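You operate a simulated robot arm through the tools that you are given. There is no shell and no other tool.

Carry out the task below with a simulated robot arm. There is one attempt and no reset: what you move stays moved.

TASK
Shim the short board level and stand the red car body on it.
Fine: duster off to the long board; draw the shim clear, then slide in the one that brings the bubble between the marks. Set down upright: duster.
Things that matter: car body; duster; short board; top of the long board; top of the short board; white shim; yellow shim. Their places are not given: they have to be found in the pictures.

Only the result counts: the job must be done as asked and must still hold three seconds after the hand-in. Knocking over, shifting, dropping, spilling or breaking anything else fails it.

THE ROBOT
A 6-joint arm with a two-finger gripper, fixed in place. Base frame: the origin is at the foot of the arm, x ahead of it, y to its left, z up; the work surface is at about z = 0. Units: m, rad, N and s.
With the tool pointing down near the work surface it reaches from about 0.24 to 0.62 m from the base axis. Its first joint turns from -1.152 to 1.152 rad. Payload 1.37 kg.
Tool frame: the origin (TCP) lies between the finger pads and is the grasp point; the fingertips stand 0.022 m ahead of it; z points along the fingers, y is the line along which they close. Largest opening 0.092 m; the body of the gripper starts 0.065 m behind the TCP.
Orientation is told as [roll, pitch, yaw] about the base's x, y, z axes, in that order, counted from this pose: with the fingers straight down and closing along the base's y, the tool's x points along the base's -x, its y along +y and its z along -z.

THE INTERFACE
- The arm moves only by the tool nudge_tool. Its arguments are lists of equal length, an entry for each row: "slide": the shift along the base's x, y, z in m, a list of three; "rotation": the turn, a rotation vector about the base's x, y, z in rad, a list of three; "jaw": the gripper command, from -1 (shut) to 1 (fully open), values between in proportion. In form: {"slide": [[dx, dy, dz], ...], "rotation": [[rx, ry, rz], ...], "jaw": [jaw, ...]}. A call has 1 to 20 rows; each row is the pose to reach, as a shift and turn from the pose commanded when the call began. Rows are played at 5 a second. More than 0.05 m and 0.15 rad between two rows, or a gripper value outside its range, and nothing of the call is played. Where a pose cannot be reached the arm comes as near as it can. A force on the tool above 50 N (or 10 N above the force at the start of the call, whichever is more), or a blocked arm, ends the call early, and 0.2 s more pass. Each finger halts on what it meets, pressing with about 26 N; the grip force reading is that of the motor and also rises with nothing between the fingers. The clock runs only during rows and for 0.2 s after the last one: add rows that repeat a pose to give the fingers time. The reply holds the time, the measured pose of the TCP, the force on the tool along the base axes, the opening and the grip force, in the units named above and with some noise, with the torque about the TCP (base axes, N m) and any sound that the robot's microphone picked up.
- Cameras (640 x 400 px; columns grow to the right, rows downward): "scene" is fixed at [0.0275, -0.4257, 0.5861]; the picture's right is [0.83, -0.56, 0.00], its down [-0.30, -0.45, -0.84] and it looks along [0.47, 0.70, -0.54] (base axes); focal length 359 px, centre (320, 200). "wrist" rides on the gripper at [0.071, 0.019, -0.102] in the tool frame; the picture's right is [-0.26, 0.97, 0.00], its down [-0.75, -0.20, -0.62] and it looks along [-0.60, -0.16, 0.78] (tool axes); focal length 280 px, centre (320, 200).
- grab_frame(camera): a new picture of that camera. It takes no simulated time.
- probe_pixels(camera, pixels): there is no depth. For up to 12 entries [column, row, z] of the newest picture of that camera ("zoom" is the newest enlarged one), the place [x, y] in the base frame at which the ray of that pixel passes the height z, good to about 0.002 m. It takes no simulated time.
- zoom(camera, box): a new picture of the part [left, top, right, bottom] of that camera's present view, enlarged. It takes no simulated time.
- close_job(): hands the job in; it is judged then, once.

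Unless the task says otherwise, let go and move clear before handing in.

The tools are called after "Call:" by a JSON object that holds its "op" and its "data". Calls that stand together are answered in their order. nudge_tool: Moves the arm, as the interface text tells. Its arguments: {"type":"object","properties":{"slide":{"type":"array","items":{"type":"array","items":{"type":"number"}}},"rotation":{"type":"array","items":{"type":"array","items":{"type":"number"}}},"jaw":{"type":"array","items":{"type":"number"}}},"required":["slide","rotation","jaw"]} The other tools are called the same way: grab_frame (camera) takes a picture; probe_pixels (camera, pixels) gives the place at which the rays of pixels pass given heights; zoom (camera, box) takes an enlarged picture of a part of a camera's view; close_job () hands the job in.

At the start:

```text
time: 0.0
position: [0.3457, 0.0474, 0.3362]
tool_rot: [-0.001, 0.0, 0.001]
ft_force: [0.0, 0.2, 0.5]
torque: [-0.03, 0.0, -0.01]
finger_gap: 0.0921
finger_force: 0.0
```

scene: 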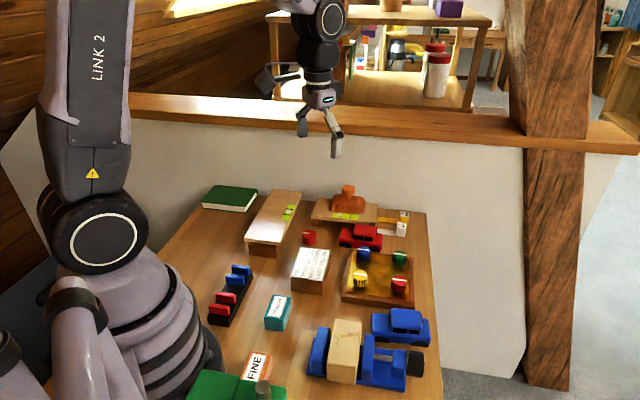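
wrist: 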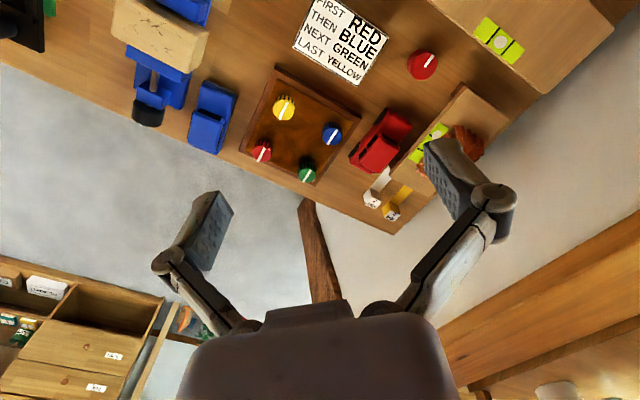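

The scene shows a long board (around px 275,220), a short board with an orange-brown object on it (px 347,205), the red car (px 360,236) and shims near px 402,222. I'll zoom in on these areas first.

Call:
{"op": "zoom", "data": {"camera": "scene", "box": [230, 160, 430, 285]}}

Call:
{"op": "zoom", "data": {"camera": "scene", "box": [300, 175, 420, 250]}}

Call:
{"op": "zoom", "data": {"camera": "wrist", "box": [340, 0, 620, 240]}}

```text
3.20 times, centred on (330, 222) of scene
```

zoom: 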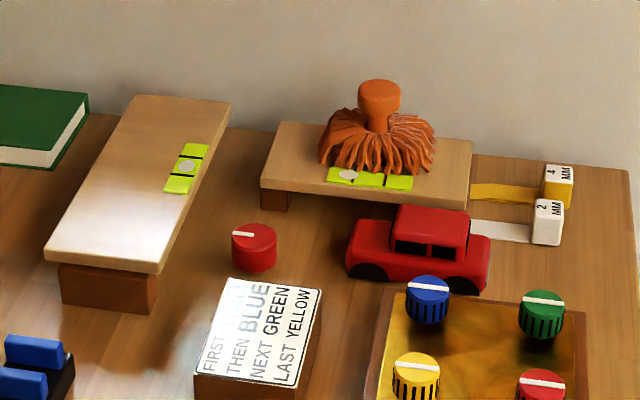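

```text
5.33 times, centred on (360, 212) of scene
```

zoom: 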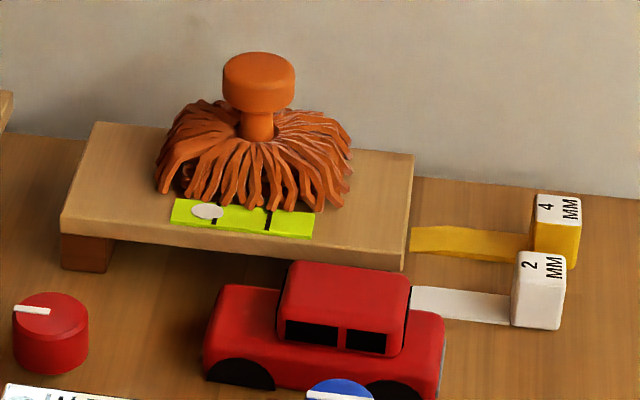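

```text
1.67 times, centred on (480, 120) of wrist
```

zoom: 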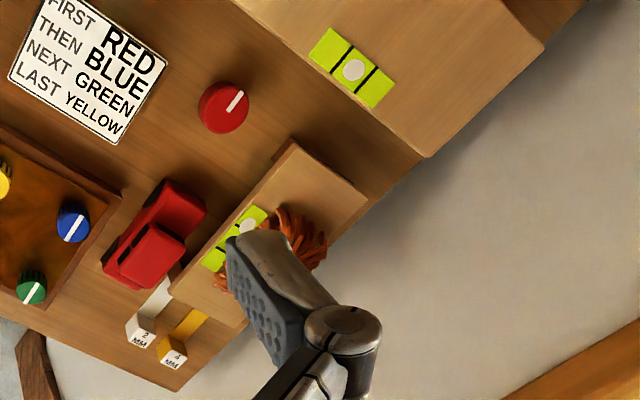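

The bubble sits at the left of the short board's vial (zoom px ~207,212), and two shims with end blocks (2 mm white, 4 mm yellow) are at the right end. I'll probe key points to locate everything.

Call:
{"op": "probe_pixels", "data": {"camera": "scene", "pixels": [[347, 188, 0.1], [347, 200, 0.04], [312, 217, 0.03], [376, 224, 0.03], [378, 204, 0.03], [318, 198, 0.03], [402, 215, 0.02], [402, 226, 0.02], [363, 236, 0.03], [245, 241, 0.05], [280, 245, 0.05], [302, 192, 0.05]]}}

Call:
{"op": "zoom", "data": {"camera": "scene", "box": [360, 190, 424, 230]}}

Call:
{"op": "zoom", "data": {"camera": "scene", "box": [308, 180, 388, 230]}}

```text
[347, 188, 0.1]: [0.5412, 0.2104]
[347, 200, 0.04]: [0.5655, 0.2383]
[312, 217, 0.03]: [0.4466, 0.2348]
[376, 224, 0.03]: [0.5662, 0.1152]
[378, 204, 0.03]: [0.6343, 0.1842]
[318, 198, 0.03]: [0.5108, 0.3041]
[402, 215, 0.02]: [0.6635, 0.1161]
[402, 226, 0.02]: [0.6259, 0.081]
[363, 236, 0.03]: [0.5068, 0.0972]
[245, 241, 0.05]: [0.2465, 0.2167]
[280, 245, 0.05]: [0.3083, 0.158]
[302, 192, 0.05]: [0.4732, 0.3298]
```

```text
10.00 times, centred on (392, 210) of scene
```

zoom: 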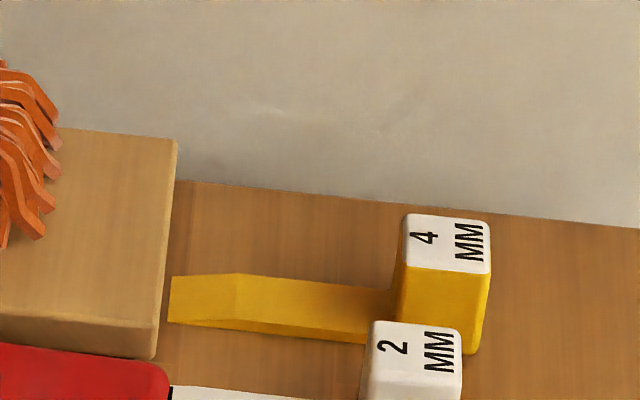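

```text
8.00 times, centred on (348, 205) of scene
```

zoom: 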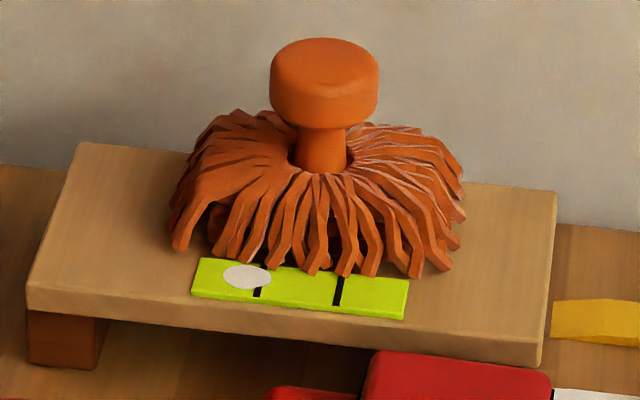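

The yellow shim's ramped tip is visible outside the board (10x zoom px ~200,300), so the white 2 mm one is probably under it. I'll move the wrist camera to look from nearer.

Call:
{"op": "nudge_tool", "data": {"slide": [[0.02, 0.03, -0.01], [0.04, 0.06, -0.02], [0.05, 0.1, -0.03], [0.054, 0.13, -0.04], [0.054, 0.13, -0.04]], "rotation": [[0, 0, 0], [0, 0, 0], [0, 0, 0], [0, 0, 0], [0, 0, 0]], "jaw": [1, 1, 1, 1, 1]}}

Call:
{"op": "grab_frame", "data": {"camera": "wrist"}}

Call:
{"op": "grab_frame", "data": {"camera": "scene"}}

```text
time: 1.2
position: [0.3981, 0.1774, 0.2953]
tool_rot: [-0.001, 0.001, 0.0]
ft_force: [-0.2, 0.0, 0.0]
torque: [0.02, -0.02, 0.0]
finger_gap: 0.092
finger_force: 0.1
```

```text
taken
```

wrist: 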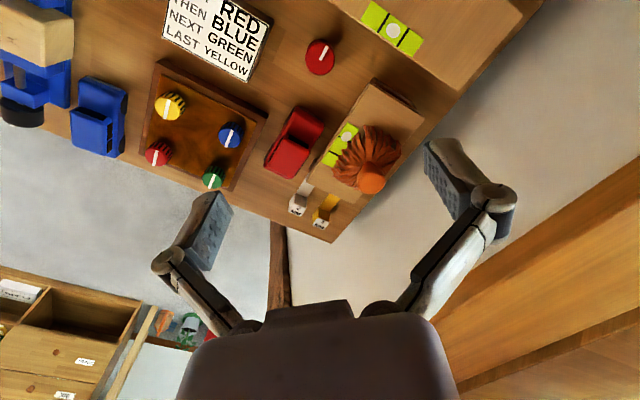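

```text
taken
```

scene: 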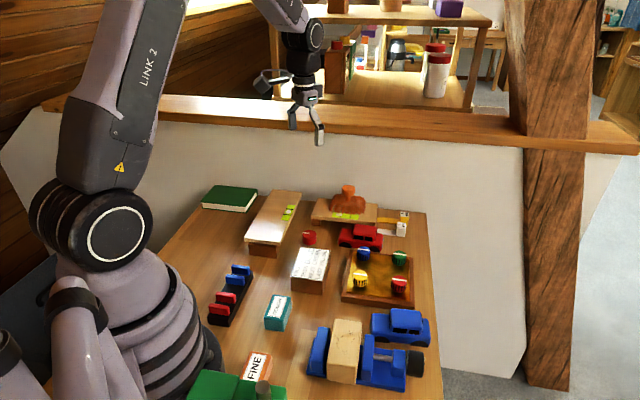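

Call:
{"op": "zoom", "data": {"camera": "wrist", "box": [240, 80, 440, 240]}}

Call:
{"op": "zoom", "data": {"camera": "wrist", "box": [270, 150, 370, 240]}}

```text
2.50 times, centred on (340, 160) of wrist
```

zoom: 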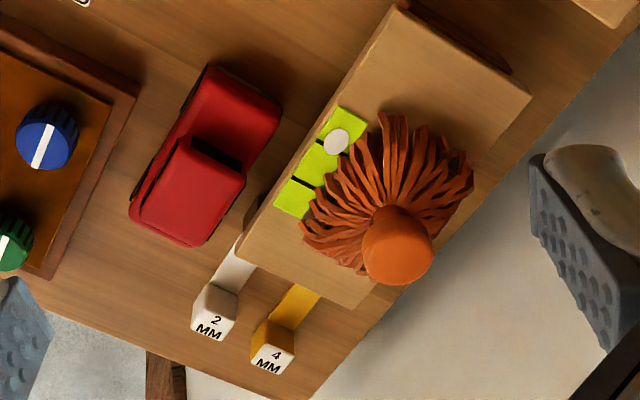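

```text
4.44 times, centred on (320, 195) of wrist
```

zoom: 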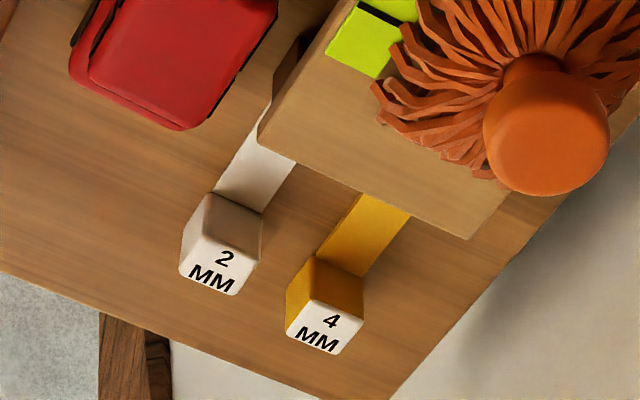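

The white 2 mm shim disappears under the board's front-right corner; the yellow 4 mm shim lies parked beside it. I'll triangulate heights by probing the same points in both views.

Call:
{"op": "probe_pixels", "data": {"camera": "zoom", "pixels": [[260, 133, 0.02], [260, 133, 0.04], [470, 238, 0.02], [470, 238, 0.04], [222, 265, 0.02], [222, 265, 0.04], [326, 325, 0.02], [326, 325, 0.04], [548, 125, 0.06], [548, 125, 0.1], [240, 165, 0.0], [365, 235, 0.0]]}}

Call:
{"op": "probe_pixels", "data": {"camera": "scene", "pixels": [[375.5, 222.2, 0.02], [375.5, 222.2, 0.04], [377.5, 203.8, 0.02], [377.5, 203.8, 0.04], [401, 224.5, 0.02], [401, 224.5, 0.04], [404.7, 214.3, 0.02], [404.7, 214.3, 0.04], [348.5, 187.5, 0.06], [348.5, 187.5, 0.1], [312, 217, 0.02], [312, 217, 0.04]]}}

```text
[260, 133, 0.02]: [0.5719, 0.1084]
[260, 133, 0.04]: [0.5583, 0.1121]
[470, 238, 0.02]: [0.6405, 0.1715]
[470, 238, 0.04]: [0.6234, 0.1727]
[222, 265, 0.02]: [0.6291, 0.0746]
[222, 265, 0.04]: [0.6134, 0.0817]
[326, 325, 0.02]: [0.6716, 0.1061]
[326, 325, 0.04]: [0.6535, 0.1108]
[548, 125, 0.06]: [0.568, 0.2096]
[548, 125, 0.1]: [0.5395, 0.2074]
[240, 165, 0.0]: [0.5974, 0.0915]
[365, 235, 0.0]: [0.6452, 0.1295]
```

```text
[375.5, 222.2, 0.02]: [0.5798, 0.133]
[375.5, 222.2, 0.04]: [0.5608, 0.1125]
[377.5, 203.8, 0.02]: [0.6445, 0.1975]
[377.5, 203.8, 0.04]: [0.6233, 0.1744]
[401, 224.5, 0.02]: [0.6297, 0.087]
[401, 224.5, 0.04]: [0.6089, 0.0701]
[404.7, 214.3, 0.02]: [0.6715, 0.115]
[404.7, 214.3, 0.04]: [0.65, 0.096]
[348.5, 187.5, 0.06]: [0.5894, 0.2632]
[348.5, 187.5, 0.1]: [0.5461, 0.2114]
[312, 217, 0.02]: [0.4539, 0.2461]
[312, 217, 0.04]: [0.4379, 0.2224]
```

Triangulation: the short board top is at z≈0.04 with its front-right corner near (0.560,0.112). White handle top is near (0.620,0.078,0.030), yellow near (0.663,0.108,0.029), and the duster knob near (0.538,0.207,0.10). Next I'll check the long board and the duster more precisely.

Call:
{"op": "zoom", "data": {"camera": "scene", "box": [190, 170, 310, 270]}}

Call:
{"op": "zoom", "data": {"camera": "wrist", "box": [300, 0, 560, 200]}}

```text
4.00 times, centred on (250, 220) of scene
```

zoom: 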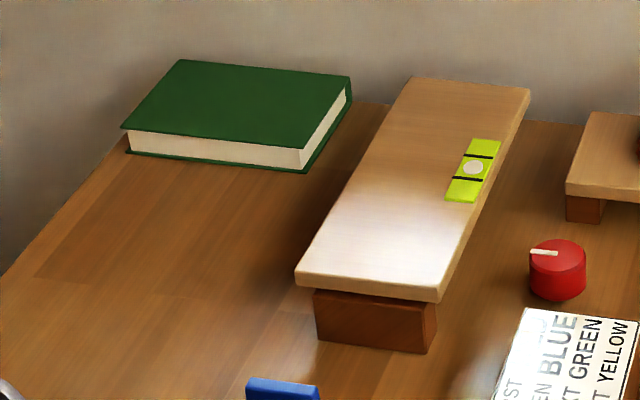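

```text
2.00 times, centred on (430, 100) of wrist
```

zoom: 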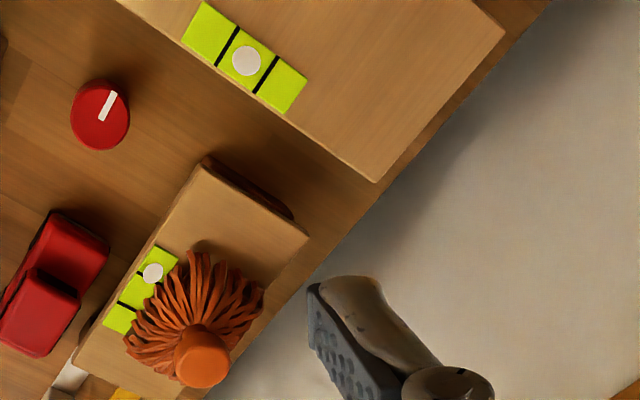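

The long board's top corners are visible at scene zoom px (295,275), (441,295), (530,88), (412,76), and its bubble is centred. I'll triangulate its height.

Call:
{"op": "probe_pixels", "data": {"camera": "scene", "pixels": [[302.5, 192, 0.04], [302.5, 192, 0.06], [273, 189, 0.04], [273, 189, 0.06], [288.2, 211.8, 0.04], [288.2, 211.8, 0.06], [243.75, 239, 0.04], [243.75, 239, 0.06], [280.3, 243.9, 0.04], [280.3, 243.9, 0.06]]}}

Call:
{"op": "probe_pixels", "data": {"camera": "zoom", "pixels": [[375, 182, 0.04], [375, 182, 0.06], [505, 28, 0.04], [505, 28, 0.06], [246, 61, 0.04], [246, 61, 0.06], [153, 273, 0.04], [201, 345, 0.1], [206, 168, 0.04], [309, 234, 0.04]]}}

```text
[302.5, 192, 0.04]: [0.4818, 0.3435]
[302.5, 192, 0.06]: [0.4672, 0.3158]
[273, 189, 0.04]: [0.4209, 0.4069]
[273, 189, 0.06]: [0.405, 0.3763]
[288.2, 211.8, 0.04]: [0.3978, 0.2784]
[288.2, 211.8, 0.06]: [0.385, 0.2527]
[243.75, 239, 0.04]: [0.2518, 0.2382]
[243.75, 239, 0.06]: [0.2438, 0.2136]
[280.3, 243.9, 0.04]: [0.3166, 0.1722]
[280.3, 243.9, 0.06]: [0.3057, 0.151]
```

```text
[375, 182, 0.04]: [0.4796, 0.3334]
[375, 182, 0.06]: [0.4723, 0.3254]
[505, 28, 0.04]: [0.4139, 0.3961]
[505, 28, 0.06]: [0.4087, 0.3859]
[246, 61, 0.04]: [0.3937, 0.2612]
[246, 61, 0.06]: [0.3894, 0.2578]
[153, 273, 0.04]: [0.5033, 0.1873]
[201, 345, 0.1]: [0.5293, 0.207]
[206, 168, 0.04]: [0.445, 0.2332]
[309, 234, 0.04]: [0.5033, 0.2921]
```

The long board top is at z≈0.05, spanning (0.311,0.162)–(0.476,0.330) on the right and (0.248,0.226)–(0.412,0.392) on the left. The duster knob is near (0.541,0.205) at z≈0.085–0.105. I'll move above the knob and check alignment.

Call:
{"op": "nudge_tool", "data": {"slide": [[0.04, 0.01, -0.01], [0.08, 0.02, -0.03], [0.12, 0.028, -0.05], [0.143, 0.028, -0.08], [0.143, 0.028, -0.095], [0.143, 0.028, -0.095]], "rotation": [[0, 0, 0], [0, 0, 0], [0, 0, 0], [0, 0, 0], [0, 0, 0], [0, 0, 0]], "jaw": [1, 1, 1, 1, 1, 1]}}

Call:
{"op": "grab_frame", "data": {"camera": "wrist"}}

Call:
{"op": "zoom", "data": {"camera": "scene", "box": [280, 120, 440, 220]}}

```text
time: 2.6
position: [0.542, 0.206, 0.2001]
tool_rot: [0.0, 0.0, 0.001]
ft_force: [0.3, 0.1, 0.0]
torque: [0.02, 0.02, 0.0]
finger_gap: 0.0919
finger_force: 0.1
```

```text
taken
```

wrist: 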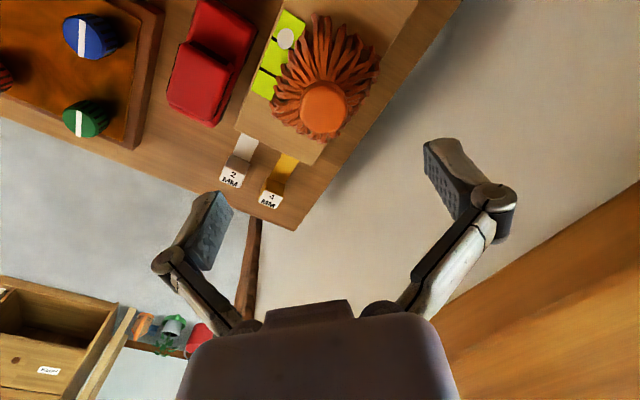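

```text
4.00 times, centred on (360, 170) of scene
```

zoom: 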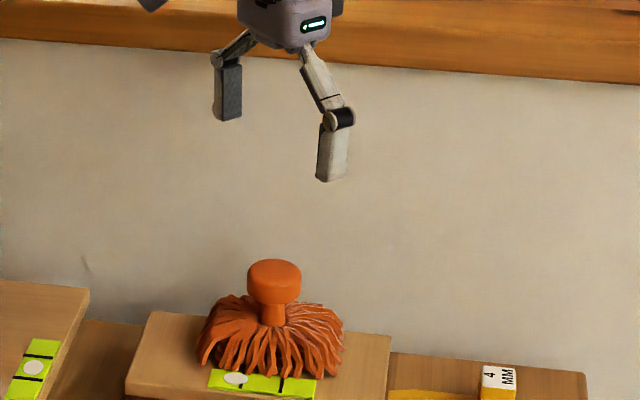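

The knob appears at wrist px ~(324,107), where the tool axis at z≈0.1 should be (320,106), so it is well aligned. I'll zoom for a finer check of the knob.

Call:
{"op": "zoom", "data": {"camera": "wrist", "box": [260, 10, 400, 150]}}

```text
2.86 times, centred on (330, 80) of wrist
```

zoom: 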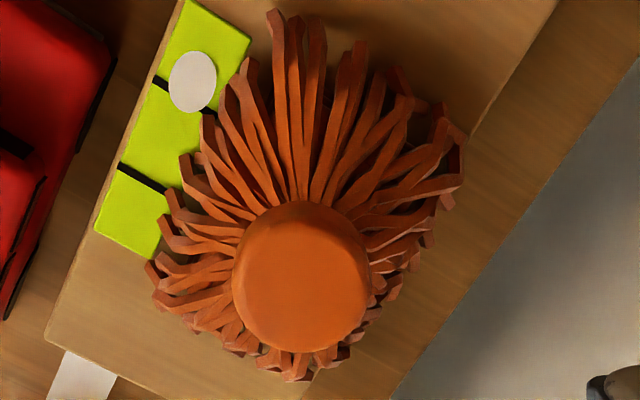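

Call:
{"op": "probe_pixels", "data": {"camera": "zoom", "pixels": [[300, 278, 0.105], [300, 278, 0.095], [232, 285, 0.1], [370, 285, 0.1], [300, 350, 0.105], [300, 202, 0.09], [192, 82, 0.04], [80, 365, 0.0]]}}

Call:
{"op": "zoom", "data": {"camera": "scene", "box": [310, 170, 390, 230]}}

```text
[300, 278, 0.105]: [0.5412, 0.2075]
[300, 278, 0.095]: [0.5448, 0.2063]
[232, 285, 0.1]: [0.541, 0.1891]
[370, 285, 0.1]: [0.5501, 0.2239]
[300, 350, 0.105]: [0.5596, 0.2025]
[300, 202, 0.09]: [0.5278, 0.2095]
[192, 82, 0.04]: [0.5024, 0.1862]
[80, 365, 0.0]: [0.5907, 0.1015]
```

```text
6.67 times, centred on (350, 200) of scene
```

zoom: 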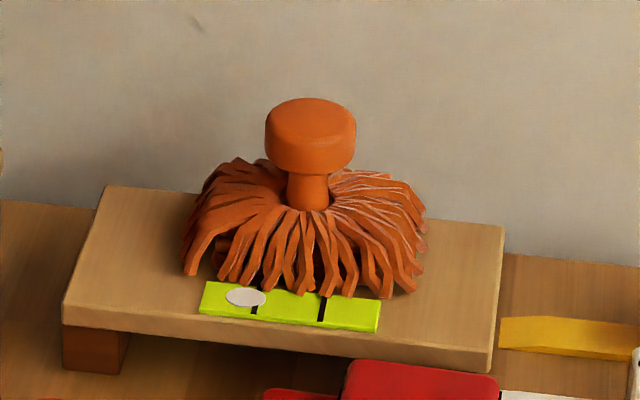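

The knob centre is (0.543,0.206), matching the TCP, with diameter 0.036. I'll descend to z≈0.097 and close.

Call:
{"op": "nudge_tool", "data": {"slide": [[0.001, 0, -0.04], [0.001, 0, -0.075], [0.001, 0, -0.095], [0.001, 0, -0.102], [0.001, 0, -0.102]], "rotation": [[0, 0, 0], [0, 0, 0], [0, 0, 0], [0, 0, 0], [0, 0, 0]], "jaw": [1, 0.8, 0.5, 0.4, 0.4]}}

Call:
{"op": "zoom", "data": {"camera": "scene", "box": [300, 150, 400, 230]}}

Call:
{"op": "grab_frame", "data": {"camera": "wrist"}}

```text
time: 3.8
position: [0.5439, 0.2054, 0.0978]
tool_rot: [0.0, 0.001, -0.001]
ft_force: [1.2, -0.3, 0.2]
torque: [0.01, -0.01, -0.04]
finger_gap: 0.0644
finger_force: 0.1
```

```text
5.00 times, centred on (350, 190) of scene
```

zoom: 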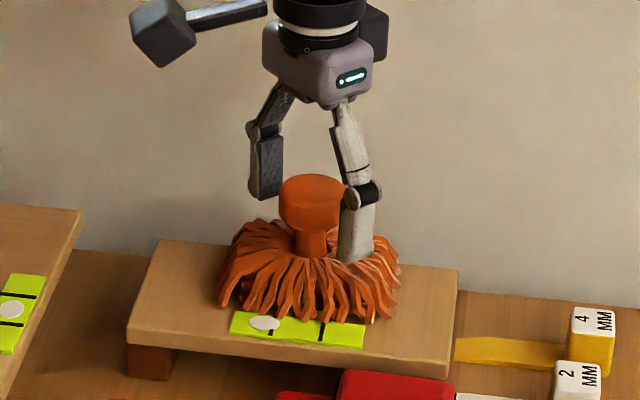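

```text
taken
```

wrist: 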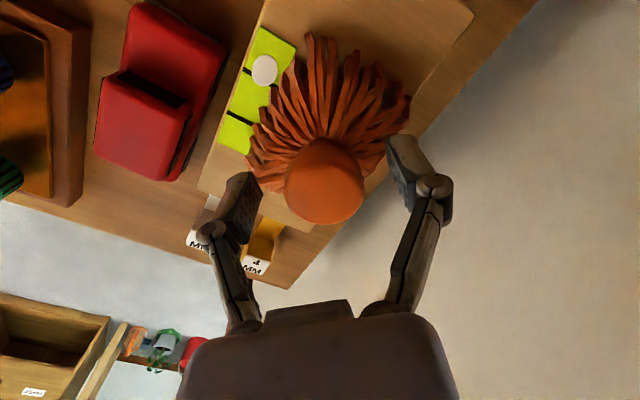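

The knob is between the fingers at wrist px (325,182), and no meaningful contact force shows. Closing the jaw now.

Call:
{"op": "nudge_tool", "data": {"slide": [[0, 0, 0], [0, 0, 0], [0, 0, 0], [0, 0, 0], [0, 0, 0]], "rotation": [[0, 0, 0], [0, 0, 0], [0, 0, 0], [0, 0, 0], [0, 0, 0]], "jaw": [0.0, -0.3, -0.6, -1, -1]}}

Call:
{"op": "zoom", "data": {"camera": "scene", "box": [300, 150, 400, 230]}}

```text
time: 5.0
position: [0.5429, 0.2052, 0.0988]
tool_rot: [0.001, 0.001, 0.0]
ft_force: [-0.3, 0.6, 2.0]
torque: [0.03, 0.03, -0.03]
finger_gap: 0.0334
finger_force: 25.7
```

```text
5.00 times, centred on (350, 190) of scene
```

zoom: 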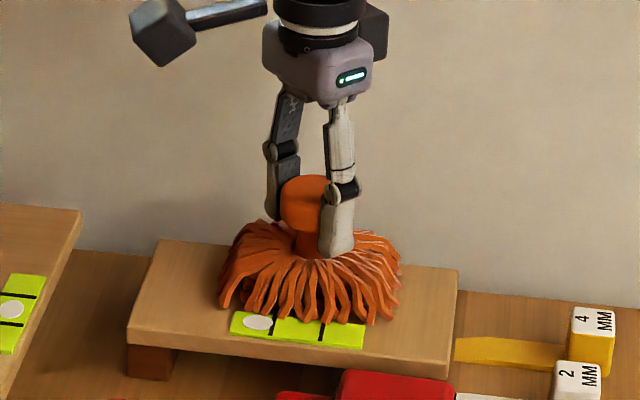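

Gripped (gap 0.0334, 25.7 N). I'll lift straight up.

Call:
{"op": "nudge_tool", "data": {"slide": [[0, 0, 0.01], [0, 0, 0.03], [0, 0, 0.06], [0, 0, 0.08], [0, 0, 0.08]], "rotation": [[0, 0, 0], [0, 0, 0], [0, 0, 0], [0, 0, 0], [0, 0, 0]], "jaw": [-1, -1, -1, -1, -1]}}

Call:
{"op": "zoom", "data": {"camera": "scene", "box": [280, 120, 420, 240]}}

Call:
{"op": "grab_frame", "data": {"camera": "wrist"}}

```text
time: 6.2
position: [0.5434, 0.2047, 0.179]
tool_rot: [0.0, 0.002, 0.0]
ft_force: [1.3, -0.2, 0.1]
torque: [-0.02, 0.03, -0.01]
finger_gap: 0.0331
finger_force: 26.0
```

```text
3.33 times, centred on (350, 180) of scene
```

zoom: 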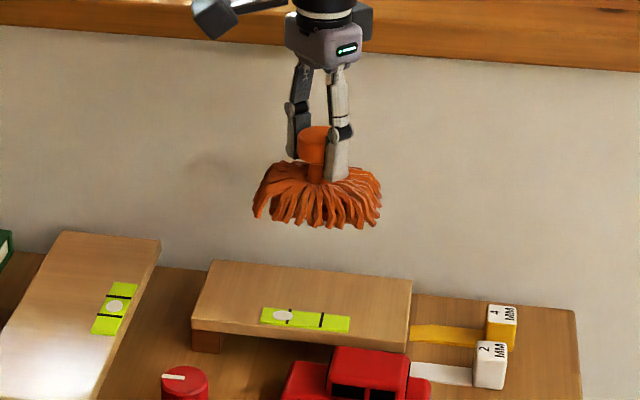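

```text
taken
```

wrist: 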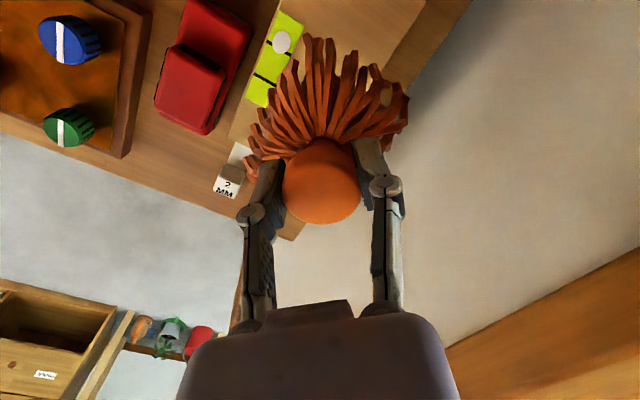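

The duster is lifted and hanging upright. I'll carry it over the near half of the long board at about (0.328,0.243).

Call:
{"op": "nudge_tool", "data": {"slide": [[-0.036, 0.006, 0.005], [-0.072, 0.012, 0.01], [-0.108, 0.019, 0.01], [-0.144, 0.026, 0.01], [-0.18, 0.032, 0.01], [-0.205, 0.037, 0.01], [-0.2155, 0.038, 0.01], [-0.2155, 0.038, 0.01]], "rotation": [[0, 0, 0], [0, 0, 0], [0, 0, 0], [0, 0, 0], [0, 0, 0], [0, 0, 0], [0, 0, 0], [0, 0, 0]], "jaw": [-1, -1, -1, -1, -1, -1, -1, -1]}}

Call:
{"op": "grab_frame", "data": {"camera": "scene"}}

Call:
{"op": "grab_frame", "data": {"camera": "wrist"}}

```text
time: 8.0
position: [0.3268, 0.2424, 0.1878]
tool_rot: [0.0, -0.001, 0.0]
ft_force: [-0.1, 0.2, -0.8]
torque: [0.02, -0.01, 0.02]
finger_gap: 0.0336
finger_force: 26.7
```

```text
taken
```

scene: 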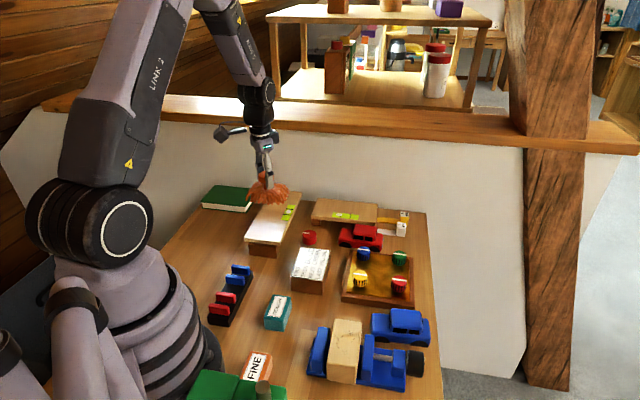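

```text
taken
```

wrist: 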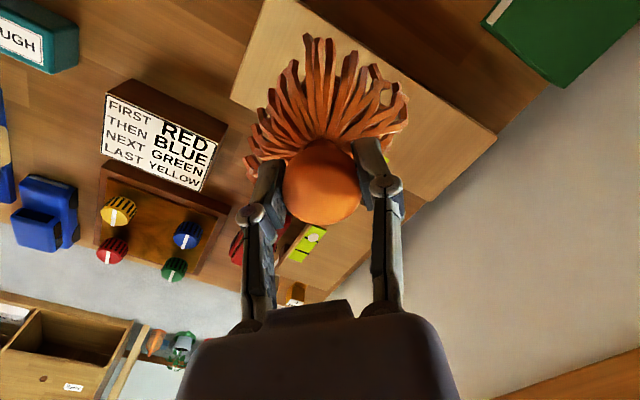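

The duster is over the near half of the long board. I'll lower to just above contact, then step down finely while watching force.

Call:
{"op": "nudge_tool", "data": {"slide": [[0.001, 0, -0.03], [0.001, 0, -0.055], [0.001, 0, -0.065], [0.001, 0, -0.07], [0.001, 0, -0.07]], "rotation": [[0, 0, 0], [0, 0, 0], [0, 0, 0], [0, 0, 0], [0, 0, 0]], "jaw": [-1, -1, -1, -1, -1]}}

Call:
{"op": "zoom", "data": {"camera": "scene", "box": [220, 150, 320, 260]}}

Call:
{"op": "grab_frame", "data": {"camera": "wrist"}}

```text
time: 9.2
position: [0.3281, 0.2429, 0.1172]
tool_rot: [-0.001, 0.001, -0.001]
ft_force: [0.1, 0.4, -1.0]
torque: [0.01, 0.01, -0.03]
finger_gap: 0.0333
finger_force: 26.0
```

```text
3.64 times, centred on (270, 205) of scene
```

zoom: 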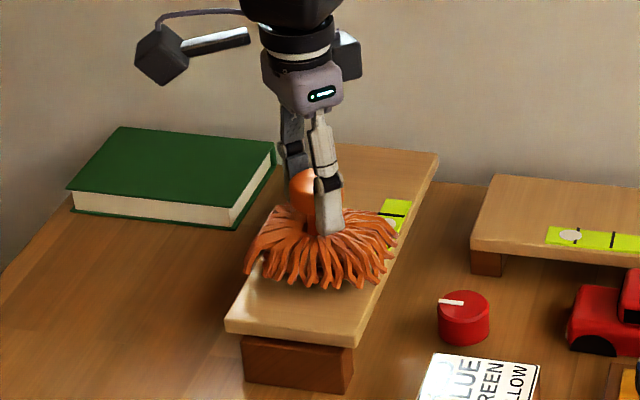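

```text
taken
```

wrist: 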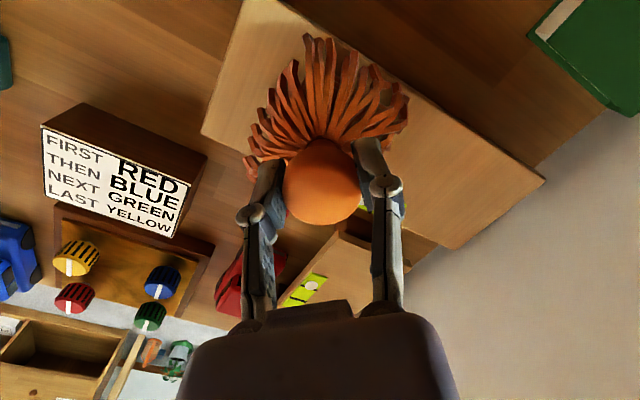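

It hovers just over the board. I'll step down in 2 mm increments.

Call:
{"op": "nudge_tool", "data": {"slide": [[0, 0, -0.002], [0, 0, -0.003], [0, 0, -0.004], [0, 0, -0.004]], "rotation": [[0, 0, 0], [0, 0, 0], [0, 0, 0], [0, 0, 0]], "jaw": [-1, -1, -1, -1]}}

```text
time: 10.2
position: [0.3288, 0.2435, 0.1143]
tool_rot: [0.0, 0.0, 0.001]
ft_force: [0.3, 0.0, -0.7]
torque: [0.0, -0.03, 0.01]
finger_gap: 0.0332
finger_force: 25.9
```

Call:
{"op": "nudge_tool", "data": {"slide": [[0, 0, -0.001], [0, 0, -0.002], [0, 0, -0.002]], "rotation": [[0, 0, 0], [0, 0, 0], [0, 0, 0]], "jaw": [-1, -1, -1]}}

```text
time: 11.0
position: [0.3294, 0.2427, 0.1132]
tool_rot: [-0.001, 0.001, 0.001]
ft_force: [-1.0, 0.0, -0.8]
torque: [0.0, 0.0, 0.03]
finger_gap: 0.0333
finger_force: 25.8
```

Still no contact (Fz ≈ −0.8). Continuing down slowly.

Call:
{"op": "nudge_tool", "data": {"slide": [[0, 0, -0.001], [0, 0, -0.002], [0, 0, -0.002]], "rotation": [[0, 0, 0], [0, 0, 0], [0, 0, 0]], "jaw": [-1, -1, -1]}}

Call:
{"op": "zoom", "data": {"camera": "scene", "box": [240, 180, 310, 240]}}

```text
time: 11.8
position: [0.3281, 0.2426, 0.1102]
tool_rot: [0.001, 0.0, -0.001]
ft_force: [-0.2, 0.0, -1.3]
torque: [-0.03, 0.0, -0.01]
finger_gap: 0.0335
finger_force: 25.6
```

```text
6.67 times, centred on (275, 210) of scene
```

zoom: 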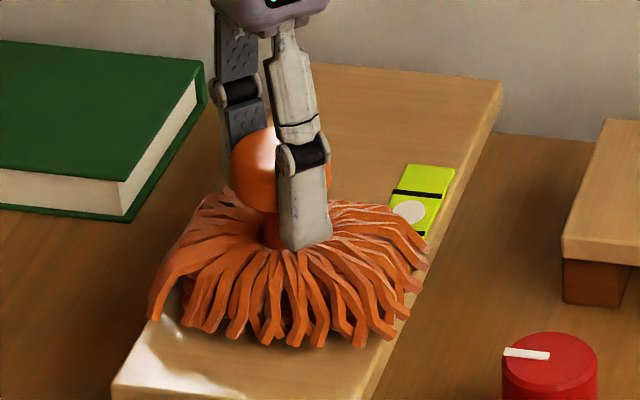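

Call:
{"op": "nudge_tool", "data": {"slide": [[0, 0, -0.001], [0, 0, -0.001], [0, 0, -0.001]], "rotation": [[0, 0, 0], [0, 0, 0], [0, 0, 0]], "jaw": [-1, -1, -1]}}

```text
time: 12.6
position: [0.3286, 0.2436, 0.1089]
tool_rot: [0.0, -0.001, 0.0]
ft_force: [0.0, -0.3, -1.2]
torque: [-0.01, 0.01, 0.01]
finger_gap: 0.0334
finger_force: 25.9
```

No contact yet (Fz −1.2 N is just the duster's weight). Two more small steps.

Call:
{"op": "nudge_tool", "data": {"slide": [[0, 0, -0.001], [0, 0, -0.0015], [0, 0, -0.0015]], "rotation": [[0, 0, 0], [0, 0, 0], [0, 0, 0]], "jaw": [-1, -1, -1]}}

```text
time: 13.4
position: [0.3282, 0.2443, 0.108]
tool_rot: [0.0, 0.0, -0.002]
ft_force: [-3.0, -4.1, 18.1]
torque: [-0.12, 0.07, 0.0]
finger_gap: 0.0333
finger_force: 26.7
```

Contact: Fz jumped to +18 N. I'll ease up under 1 mm to relieve the load, then open.

Call:
{"op": "nudge_tool", "data": {"slide": [[0, 0, 0.0007], [0, 0, 0.0007]], "rotation": [[0, 0, 0], [0, 0, 0]], "jaw": [-1, -1]}}

```text
time: 14.0
position: [0.3275, 0.2448, 0.1083]
tool_rot: [0.0, 0.0, 0.0]
ft_force: [1.3, -2.7, 4.0]
torque: [0.0, -0.15, -0.01]
finger_gap: 0.0333
finger_force: 25.6
```

Force is down to about 4 N, so the duster rests on the board. Opening the jaw now.

Call:
{"op": "nudge_tool", "data": {"slide": [[0, 0, 0], [0, 0, 0], [0, 0, 0], [0, 0, 0], [0, 0, 0]], "rotation": [[0, 0, 0], [0, 0, 0], [0, 0, 0], [0, 0, 0], [0, 0, 0]], "jaw": [-0.1, 0.1, 0.3, 0.5, 0.5]}}

Call:
{"op": "zoom", "data": {"camera": "scene", "box": [220, 150, 320, 260]}}

```text
time: 15.2
position: [0.328, 0.2437, 0.1083]
tool_rot: [0.0, 0.0, 0.0]
ft_force: [-1.1, 0.1, 0.5]
torque: [0.0, -0.02, 0.01]
finger_gap: 0.0689
finger_force: 0.0
```

```text
3.64 times, centred on (270, 205) of scene
```

zoom: 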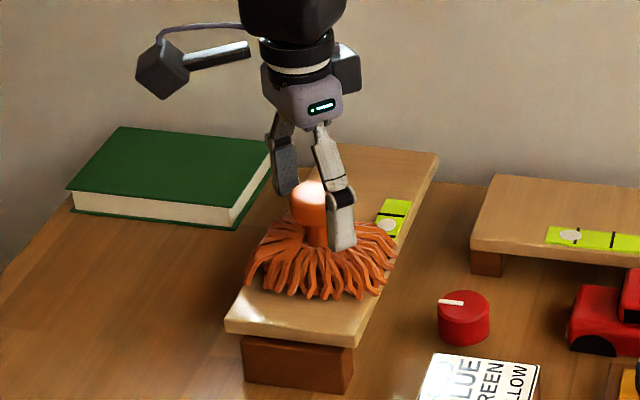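

The duster stands upright on the long board and is released. I'll rise clear and then move to view the shim end of the short board.

Call:
{"op": "nudge_tool", "data": {"slide": [[0, 0, 0.03], [0, 0, 0.07], [0, 0, 0.1], [0.03, -0.03, 0.1], [0.06, -0.06, 0.1], [0.09, -0.1, 0.1], [0.12, -0.14, 0.1], [0.15, -0.17, 0.095], [0.165, -0.19, 0.085], [0.165, -0.19, 0.07], [0.165, -0.19, 0.07]], "rotation": [[0, 0, 0], [0, 0, 0], [0, 0, 0], [0, 0, 0.14], [0, 0, 0.28], [0, 0, 0.42], [0, 0, 0.56], [0, 0, 0.7], [0, 0, 0.785], [0, 0, 0.785], [0, 0, 0.785]], "jaw": [0.5, 0.5, 1, 1, 1, 1, 1, 1, 1, 1, 1]}}

Call:
{"op": "grab_frame", "data": {"camera": "wrist"}}

Call:
{"op": "grab_frame", "data": {"camera": "scene"}}

```text
time: 17.6
position: [0.4945, 0.0536, 0.1788]
tool_rot: [0.001, 0.0, 0.784]
ft_force: [-0.6, 0.5, 0.2]
torque: [-0.03, 0.04, -0.04]
finger_gap: 0.0921
finger_force: 0.0
```

```text
taken
```

wrist: 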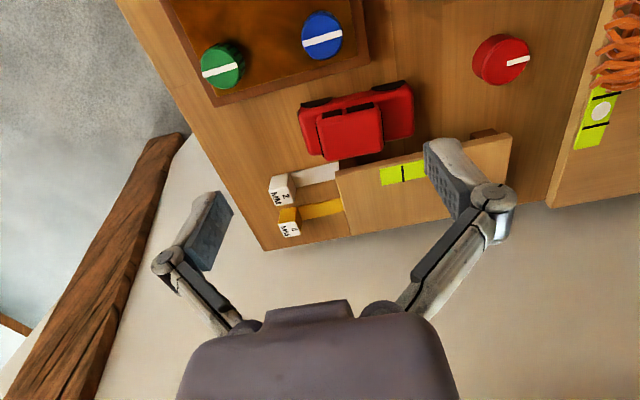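

```text
taken
```

scene: 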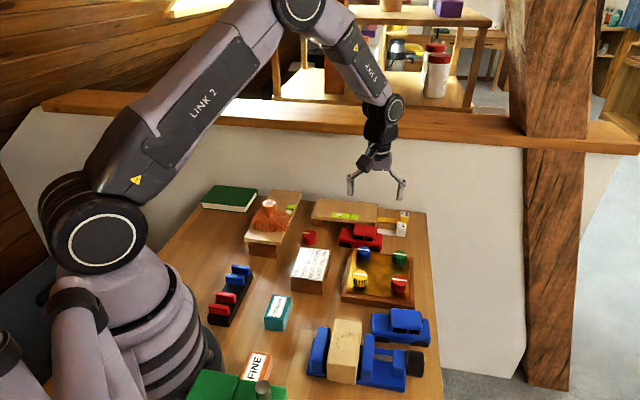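

Call:
{"op": "zoom", "data": {"camera": "wrist", "box": [240, 130, 400, 250]}}

Call:
{"op": "zoom", "data": {"camera": "scene", "box": [300, 185, 420, 260]}}

```text
3.33 times, centred on (320, 190) of wrist
```

zoom: 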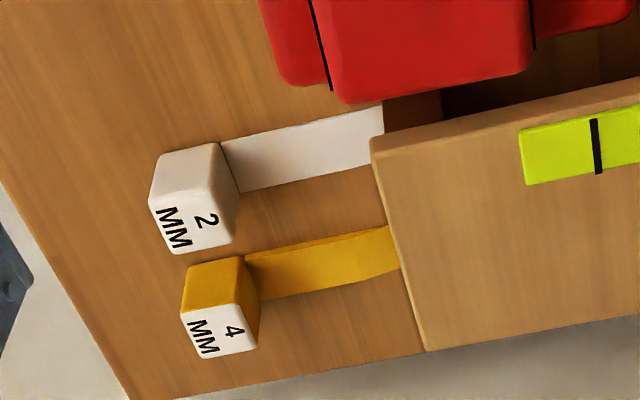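

```text
5.33 times, centred on (360, 222) of scene
```

zoom: 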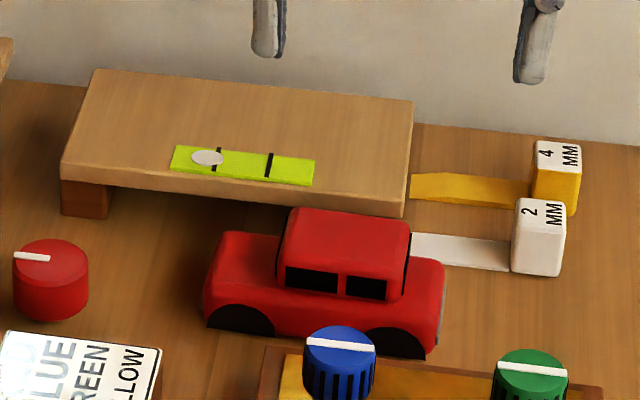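

The white strip clearly runs up to and under the board's right foot, while yellow's ramped tip ends near the board edge. I'll probe the strip geometry precisely.

Call:
{"op": "zoom", "data": {"camera": "wrist", "box": [250, 140, 360, 250]}}

Call:
{"op": "probe_pixels", "data": {"camera": "scene", "pixels": [[377, 219, 0.0], [377, 222.7, 0.0], [377.6, 226.8, 0.0], [405, 222.5, 0.0], [397, 229, 0.0], [396.5, 234.5, 0.0], [405, 236.5, 0.0], [401.5, 225.5, 0.03], [404.7, 214.0, 0.03], [400, 223, 0.004], [377.2, 218, 0.004], [377, 222.5, 0.004]]}}

```text
3.64 times, centred on (305, 195) of wrist
```

zoom: 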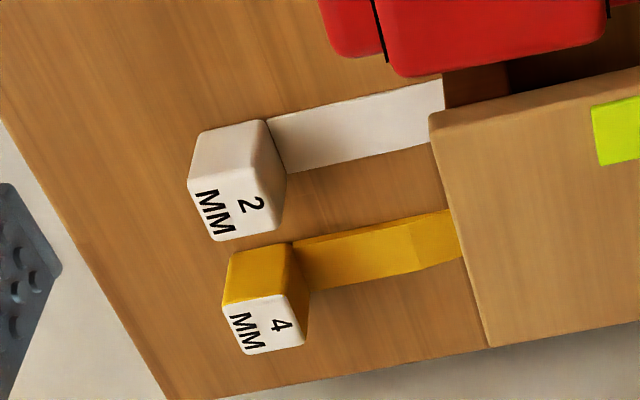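

```text
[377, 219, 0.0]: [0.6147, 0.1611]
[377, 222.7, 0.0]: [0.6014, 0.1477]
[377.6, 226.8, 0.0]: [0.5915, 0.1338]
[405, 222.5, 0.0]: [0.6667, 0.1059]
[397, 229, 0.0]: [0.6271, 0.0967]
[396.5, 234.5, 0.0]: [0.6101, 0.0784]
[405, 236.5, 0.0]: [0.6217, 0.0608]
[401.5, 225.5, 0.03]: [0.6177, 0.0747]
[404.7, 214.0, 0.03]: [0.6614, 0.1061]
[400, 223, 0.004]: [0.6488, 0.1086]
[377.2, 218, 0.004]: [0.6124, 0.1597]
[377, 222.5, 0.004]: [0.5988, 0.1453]
```

Call:
{"op": "probe_pixels", "data": {"camera": "zoom", "pixels": [[266, 119, 0.002], [286, 173, 0.002], [443, 79, 0.002], [436, 143, 0.002], [292, 241, 0.004], [309, 290, 0.004], [447, 210, 0.002], [462, 256, 0.002], [237, 211, 0.03], [264, 325, 0.03], [411, 222, 0.004], [420, 268, 0.004]]}}

Call:
{"op": "probe_pixels", "data": {"camera": "zoom", "pixels": [[189, 179, 0.03], [209, 240, 0.03], [281, 228, 0.03], [262, 168, 0.03], [224, 304, 0.03], [246, 353, 0.03], [304, 346, 0.03], [286, 297, 0.03], [430, 115, 0.04], [491, 346, 0.04], [443, 79, 0.0], [444, 105, 0.0]]}}

```text
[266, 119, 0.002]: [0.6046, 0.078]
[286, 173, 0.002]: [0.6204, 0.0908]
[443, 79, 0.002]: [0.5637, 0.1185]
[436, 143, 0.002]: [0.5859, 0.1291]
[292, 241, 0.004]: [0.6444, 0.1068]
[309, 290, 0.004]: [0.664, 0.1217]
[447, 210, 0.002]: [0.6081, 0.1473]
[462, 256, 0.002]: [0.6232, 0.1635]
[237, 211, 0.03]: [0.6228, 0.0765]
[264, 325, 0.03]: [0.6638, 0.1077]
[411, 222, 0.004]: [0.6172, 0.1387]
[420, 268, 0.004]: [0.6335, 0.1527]
```

```text
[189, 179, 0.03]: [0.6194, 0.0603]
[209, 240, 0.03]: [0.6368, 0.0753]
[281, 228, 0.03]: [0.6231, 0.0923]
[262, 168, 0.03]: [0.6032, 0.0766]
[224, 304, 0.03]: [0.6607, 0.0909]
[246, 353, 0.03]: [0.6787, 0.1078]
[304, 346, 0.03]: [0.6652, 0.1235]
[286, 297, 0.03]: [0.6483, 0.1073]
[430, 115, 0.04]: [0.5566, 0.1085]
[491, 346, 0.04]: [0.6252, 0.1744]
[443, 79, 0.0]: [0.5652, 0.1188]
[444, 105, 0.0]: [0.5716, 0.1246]
```

White's strip axis is at −45° and its block is ~22 mm square, centred near (0.621,0.076) with its top at z≈0.03. I'll zoom harder on the white strip and the foot to see how far it is inserted.

Call:
{"op": "zoom", "data": {"camera": "wrist", "box": [290, 145, 386, 205]}}

Call:
{"op": "zoom", "data": {"camera": "scene", "box": [366, 205, 414, 240]}}

```text
6.67 times, centred on (338, 175) of wrist
```

zoom: 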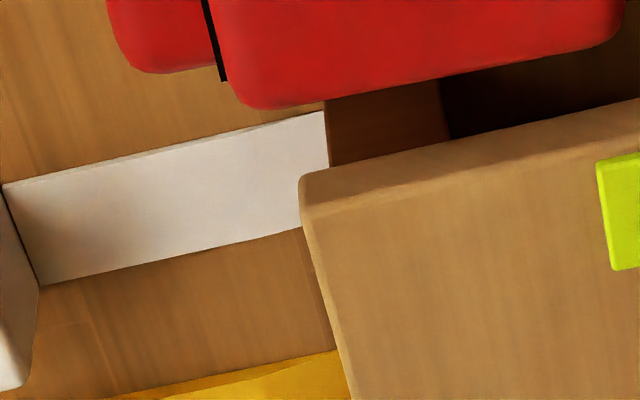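

```text
11.43 times, centred on (390, 222) of scene
```

zoom: 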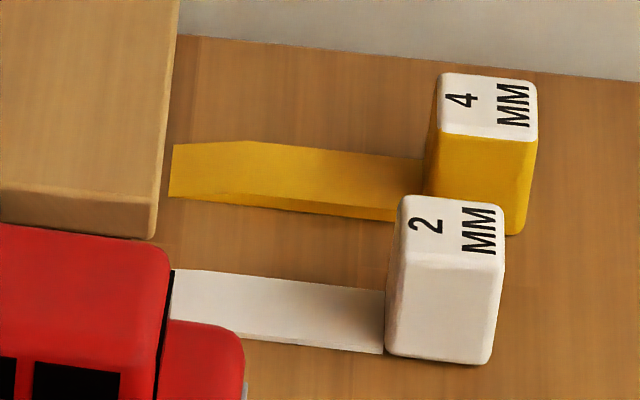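

White's ramp appears to start near wrist-zoom px (255,130), so it is only partly under the foot. I'll probe the table edge, car edges and tray/knob locations to plan a safe grasp with the fingers closing along the shim axis.

Call:
{"op": "zoom", "data": {"camera": "wrist", "box": [160, 0, 480, 260]}}

Call:
{"op": "probe_pixels", "data": {"camera": "wrist", "pixels": [[245, 212, 0.0], [263, 249, 0.0], [220, 165, 0.0], [182, 90, 0.0], [300, 110, 0.03], [302, 140, 0.03], [412, 95, 0.03], [330, 160, 0.04], [382, 150, 0.04], [215, 103, 0.02], [368, 62, 0.02], [222, 55, 0.045]]}}

```text
1.54 times, centred on (320, 130) of wrist
```

zoom: 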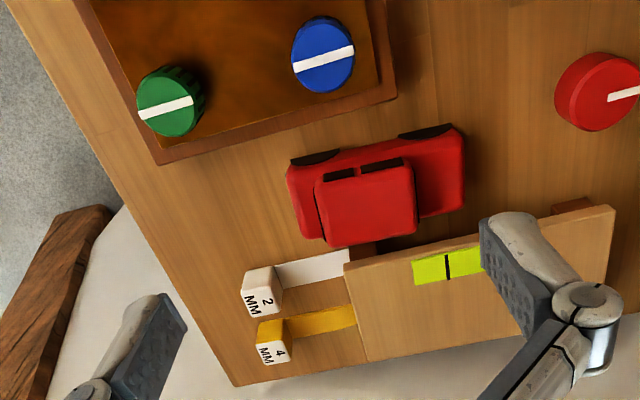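

```text
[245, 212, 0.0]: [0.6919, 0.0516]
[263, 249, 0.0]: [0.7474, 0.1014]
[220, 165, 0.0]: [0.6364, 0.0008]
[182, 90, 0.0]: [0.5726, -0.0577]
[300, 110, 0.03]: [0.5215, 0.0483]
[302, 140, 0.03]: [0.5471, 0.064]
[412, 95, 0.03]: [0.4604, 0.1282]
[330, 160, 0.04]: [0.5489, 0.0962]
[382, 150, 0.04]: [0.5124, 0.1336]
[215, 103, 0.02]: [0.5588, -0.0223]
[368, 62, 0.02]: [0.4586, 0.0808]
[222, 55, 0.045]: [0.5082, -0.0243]
```

The table edge is about 5 cm beyond white's block, and the car stays at p<−0.015 from the board's front edge, so there's room to grasp. I'll move above the white block with a 0.3 rad outward tilt and the jaw part open.

Call:
{"op": "nudge_tool", "data": {"slide": [[0.03, 0.005, 0.0], [0.06, 0.01, -0.01], [0.09, 0.015, -0.02], [0.115, 0.02, -0.04], [0.1243, 0.0206, -0.06], [0.1243, 0.0206, -0.079], [0.1243, 0.0206, -0.079]], "rotation": [[0.05, -0.05, 0], [0.1, -0.1, 0], [0.15, -0.15, 0], [0.2121, -0.2121, 0], [0.2121, -0.2121, 0], [0.2121, -0.2121, 0], [0.2121, -0.2121, 0]], "jaw": [0.6, 0.4, 0.2, 0.1, 0.1, 0.1, 0.1]}}

Call:
{"op": "grab_frame", "data": {"camera": "wrist"}}

Call:
{"op": "zoom", "data": {"camera": "scene", "box": [330, 140, 450, 260]}}

```text
time: 19.2
position: [0.6172, 0.0755, 0.0993]
tool_rot: [0.0, -0.299, 0.785]
ft_force: [0.1, 0.2, -0.4]
torque: [0.01, -0.01, 0.03]
finger_gap: 0.0506
finger_force: 0.0
```

```text
taken
```

wrist: 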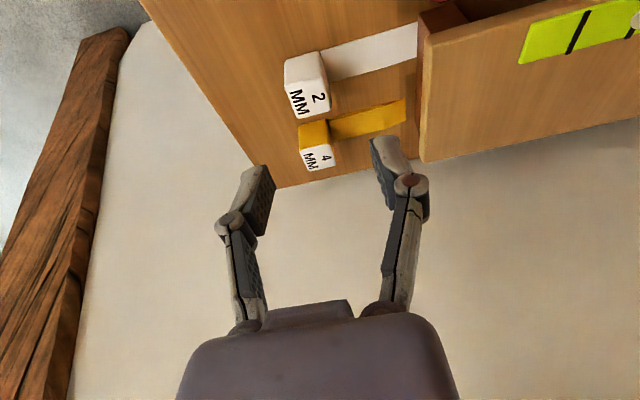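

```text
3.33 times, centred on (390, 200) of scene
```

zoom: 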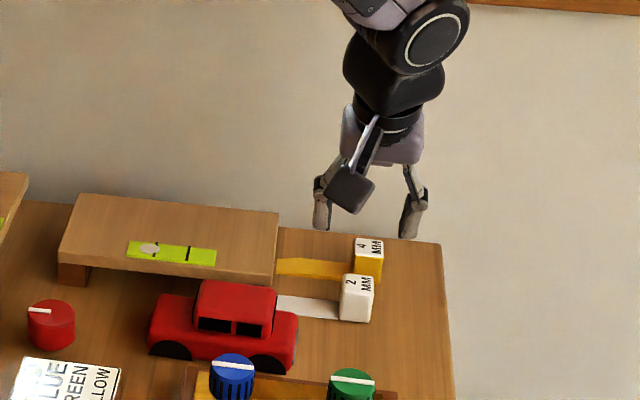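

This viewpoint shows both shims well: white reaches the foot at px ~(415,55), and yellow's tip at ~(405,110) clears it. Zooming to verify.

Call:
{"op": "zoom", "data": {"camera": "wrist", "box": [270, 0, 470, 190]}}

Call:
{"op": "zoom", "data": {"camera": "wrist", "box": [360, 10, 440, 130]}}

```text
2.11 times, centred on (370, 95) of wrist
```

zoom: 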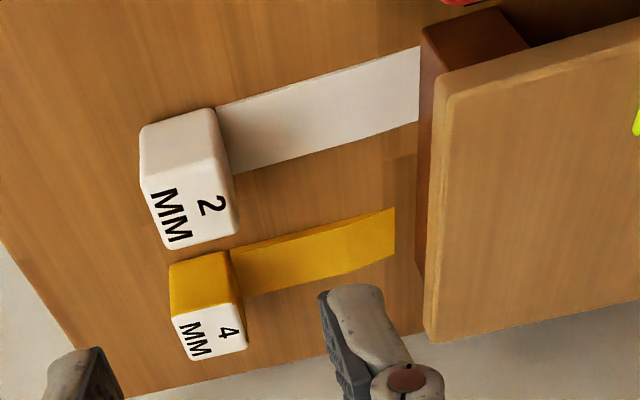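

```text
3.33 times, centred on (400, 70) of wrist
```

zoom: 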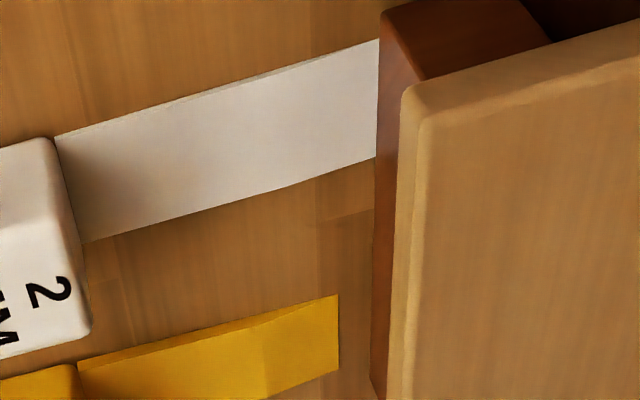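

White's ramp is mostly outside the foot and the brown foot spans the whole board width. I'll recheck the block's centre from this view before descending.

Call:
{"op": "probe_pixels", "data": {"camera": "wrist", "pixels": [[295.6, 118.2, 0.03], [331.6, 109.7, 0.03], [286, 85, 0.03], [320.5, 79, 0.03], [305, 98, 0.03], [321, 53, 0.002], [325, 82, 0.002], [417, 23, 0.002], [417, 57, 0.002], [405.5, 98, 0.001], [405.5, 122, 0.001], [418, 20, 0.0]]}}

```text
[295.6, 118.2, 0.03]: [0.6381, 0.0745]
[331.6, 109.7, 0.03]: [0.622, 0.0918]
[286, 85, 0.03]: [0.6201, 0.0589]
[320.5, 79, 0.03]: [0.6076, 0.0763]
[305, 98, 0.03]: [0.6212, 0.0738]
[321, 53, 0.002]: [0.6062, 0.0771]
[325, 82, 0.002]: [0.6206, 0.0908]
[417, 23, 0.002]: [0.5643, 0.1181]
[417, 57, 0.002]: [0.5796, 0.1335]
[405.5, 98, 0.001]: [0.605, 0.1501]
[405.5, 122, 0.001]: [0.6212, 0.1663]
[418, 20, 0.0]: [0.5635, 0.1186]
```

Block centre confirmed at about (0.621,0.0755). Descending so the fingers straddle it along the shim axis, tips ~6 mm above the table.

Call:
{"op": "nudge_tool", "data": {"slide": [[0.0004, -0.0006, -0.03], [0.0004, -0.0006, -0.05], [0.0004, -0.0006, -0.064], [0.0004, -0.0006, -0.071], [0.0004, -0.0006, -0.071]], "rotation": [[0, 0, 0], [0, 0, 0], [0, 0, 0], [0, 0, 0], [0, 0, 0]], "jaw": [0.1, 0.1, 0.1, 0.1, 0.1]}}

Call:
{"op": "grab_frame", "data": {"camera": "wrist"}}

Call:
{"op": "zoom", "data": {"camera": "scene", "box": [340, 180, 430, 260]}}

```text
time: 20.4
position: [0.6192, 0.0721, 0.0283]
tool_rot: [-0.001, -0.3, 0.787]
ft_force: [-0.3, -0.3, -0.1]
torque: [0.01, 0.04, -0.01]
finger_gap: 0.0506
finger_force: 0.0
```

```text
taken
```

wrist: 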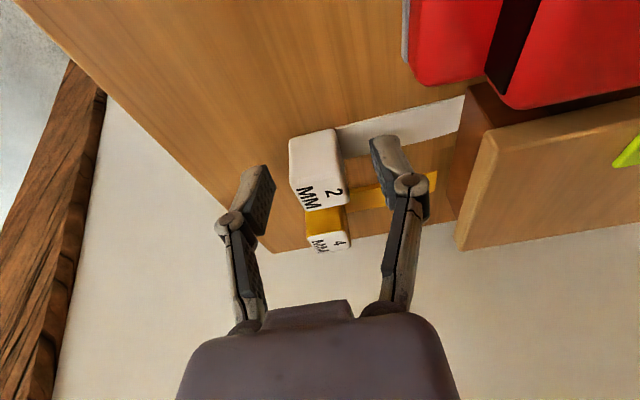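

```text
5.00 times, centred on (385, 220) of scene
```

zoom: 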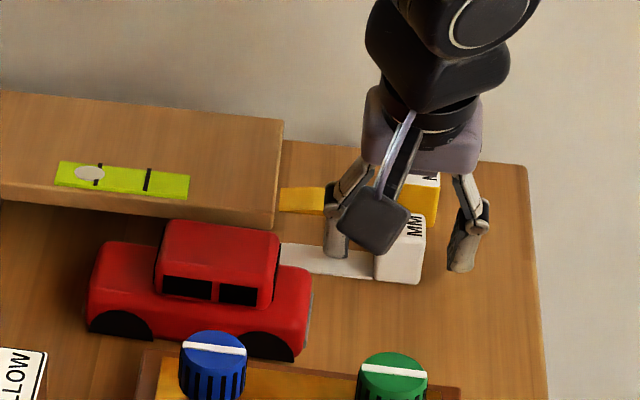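

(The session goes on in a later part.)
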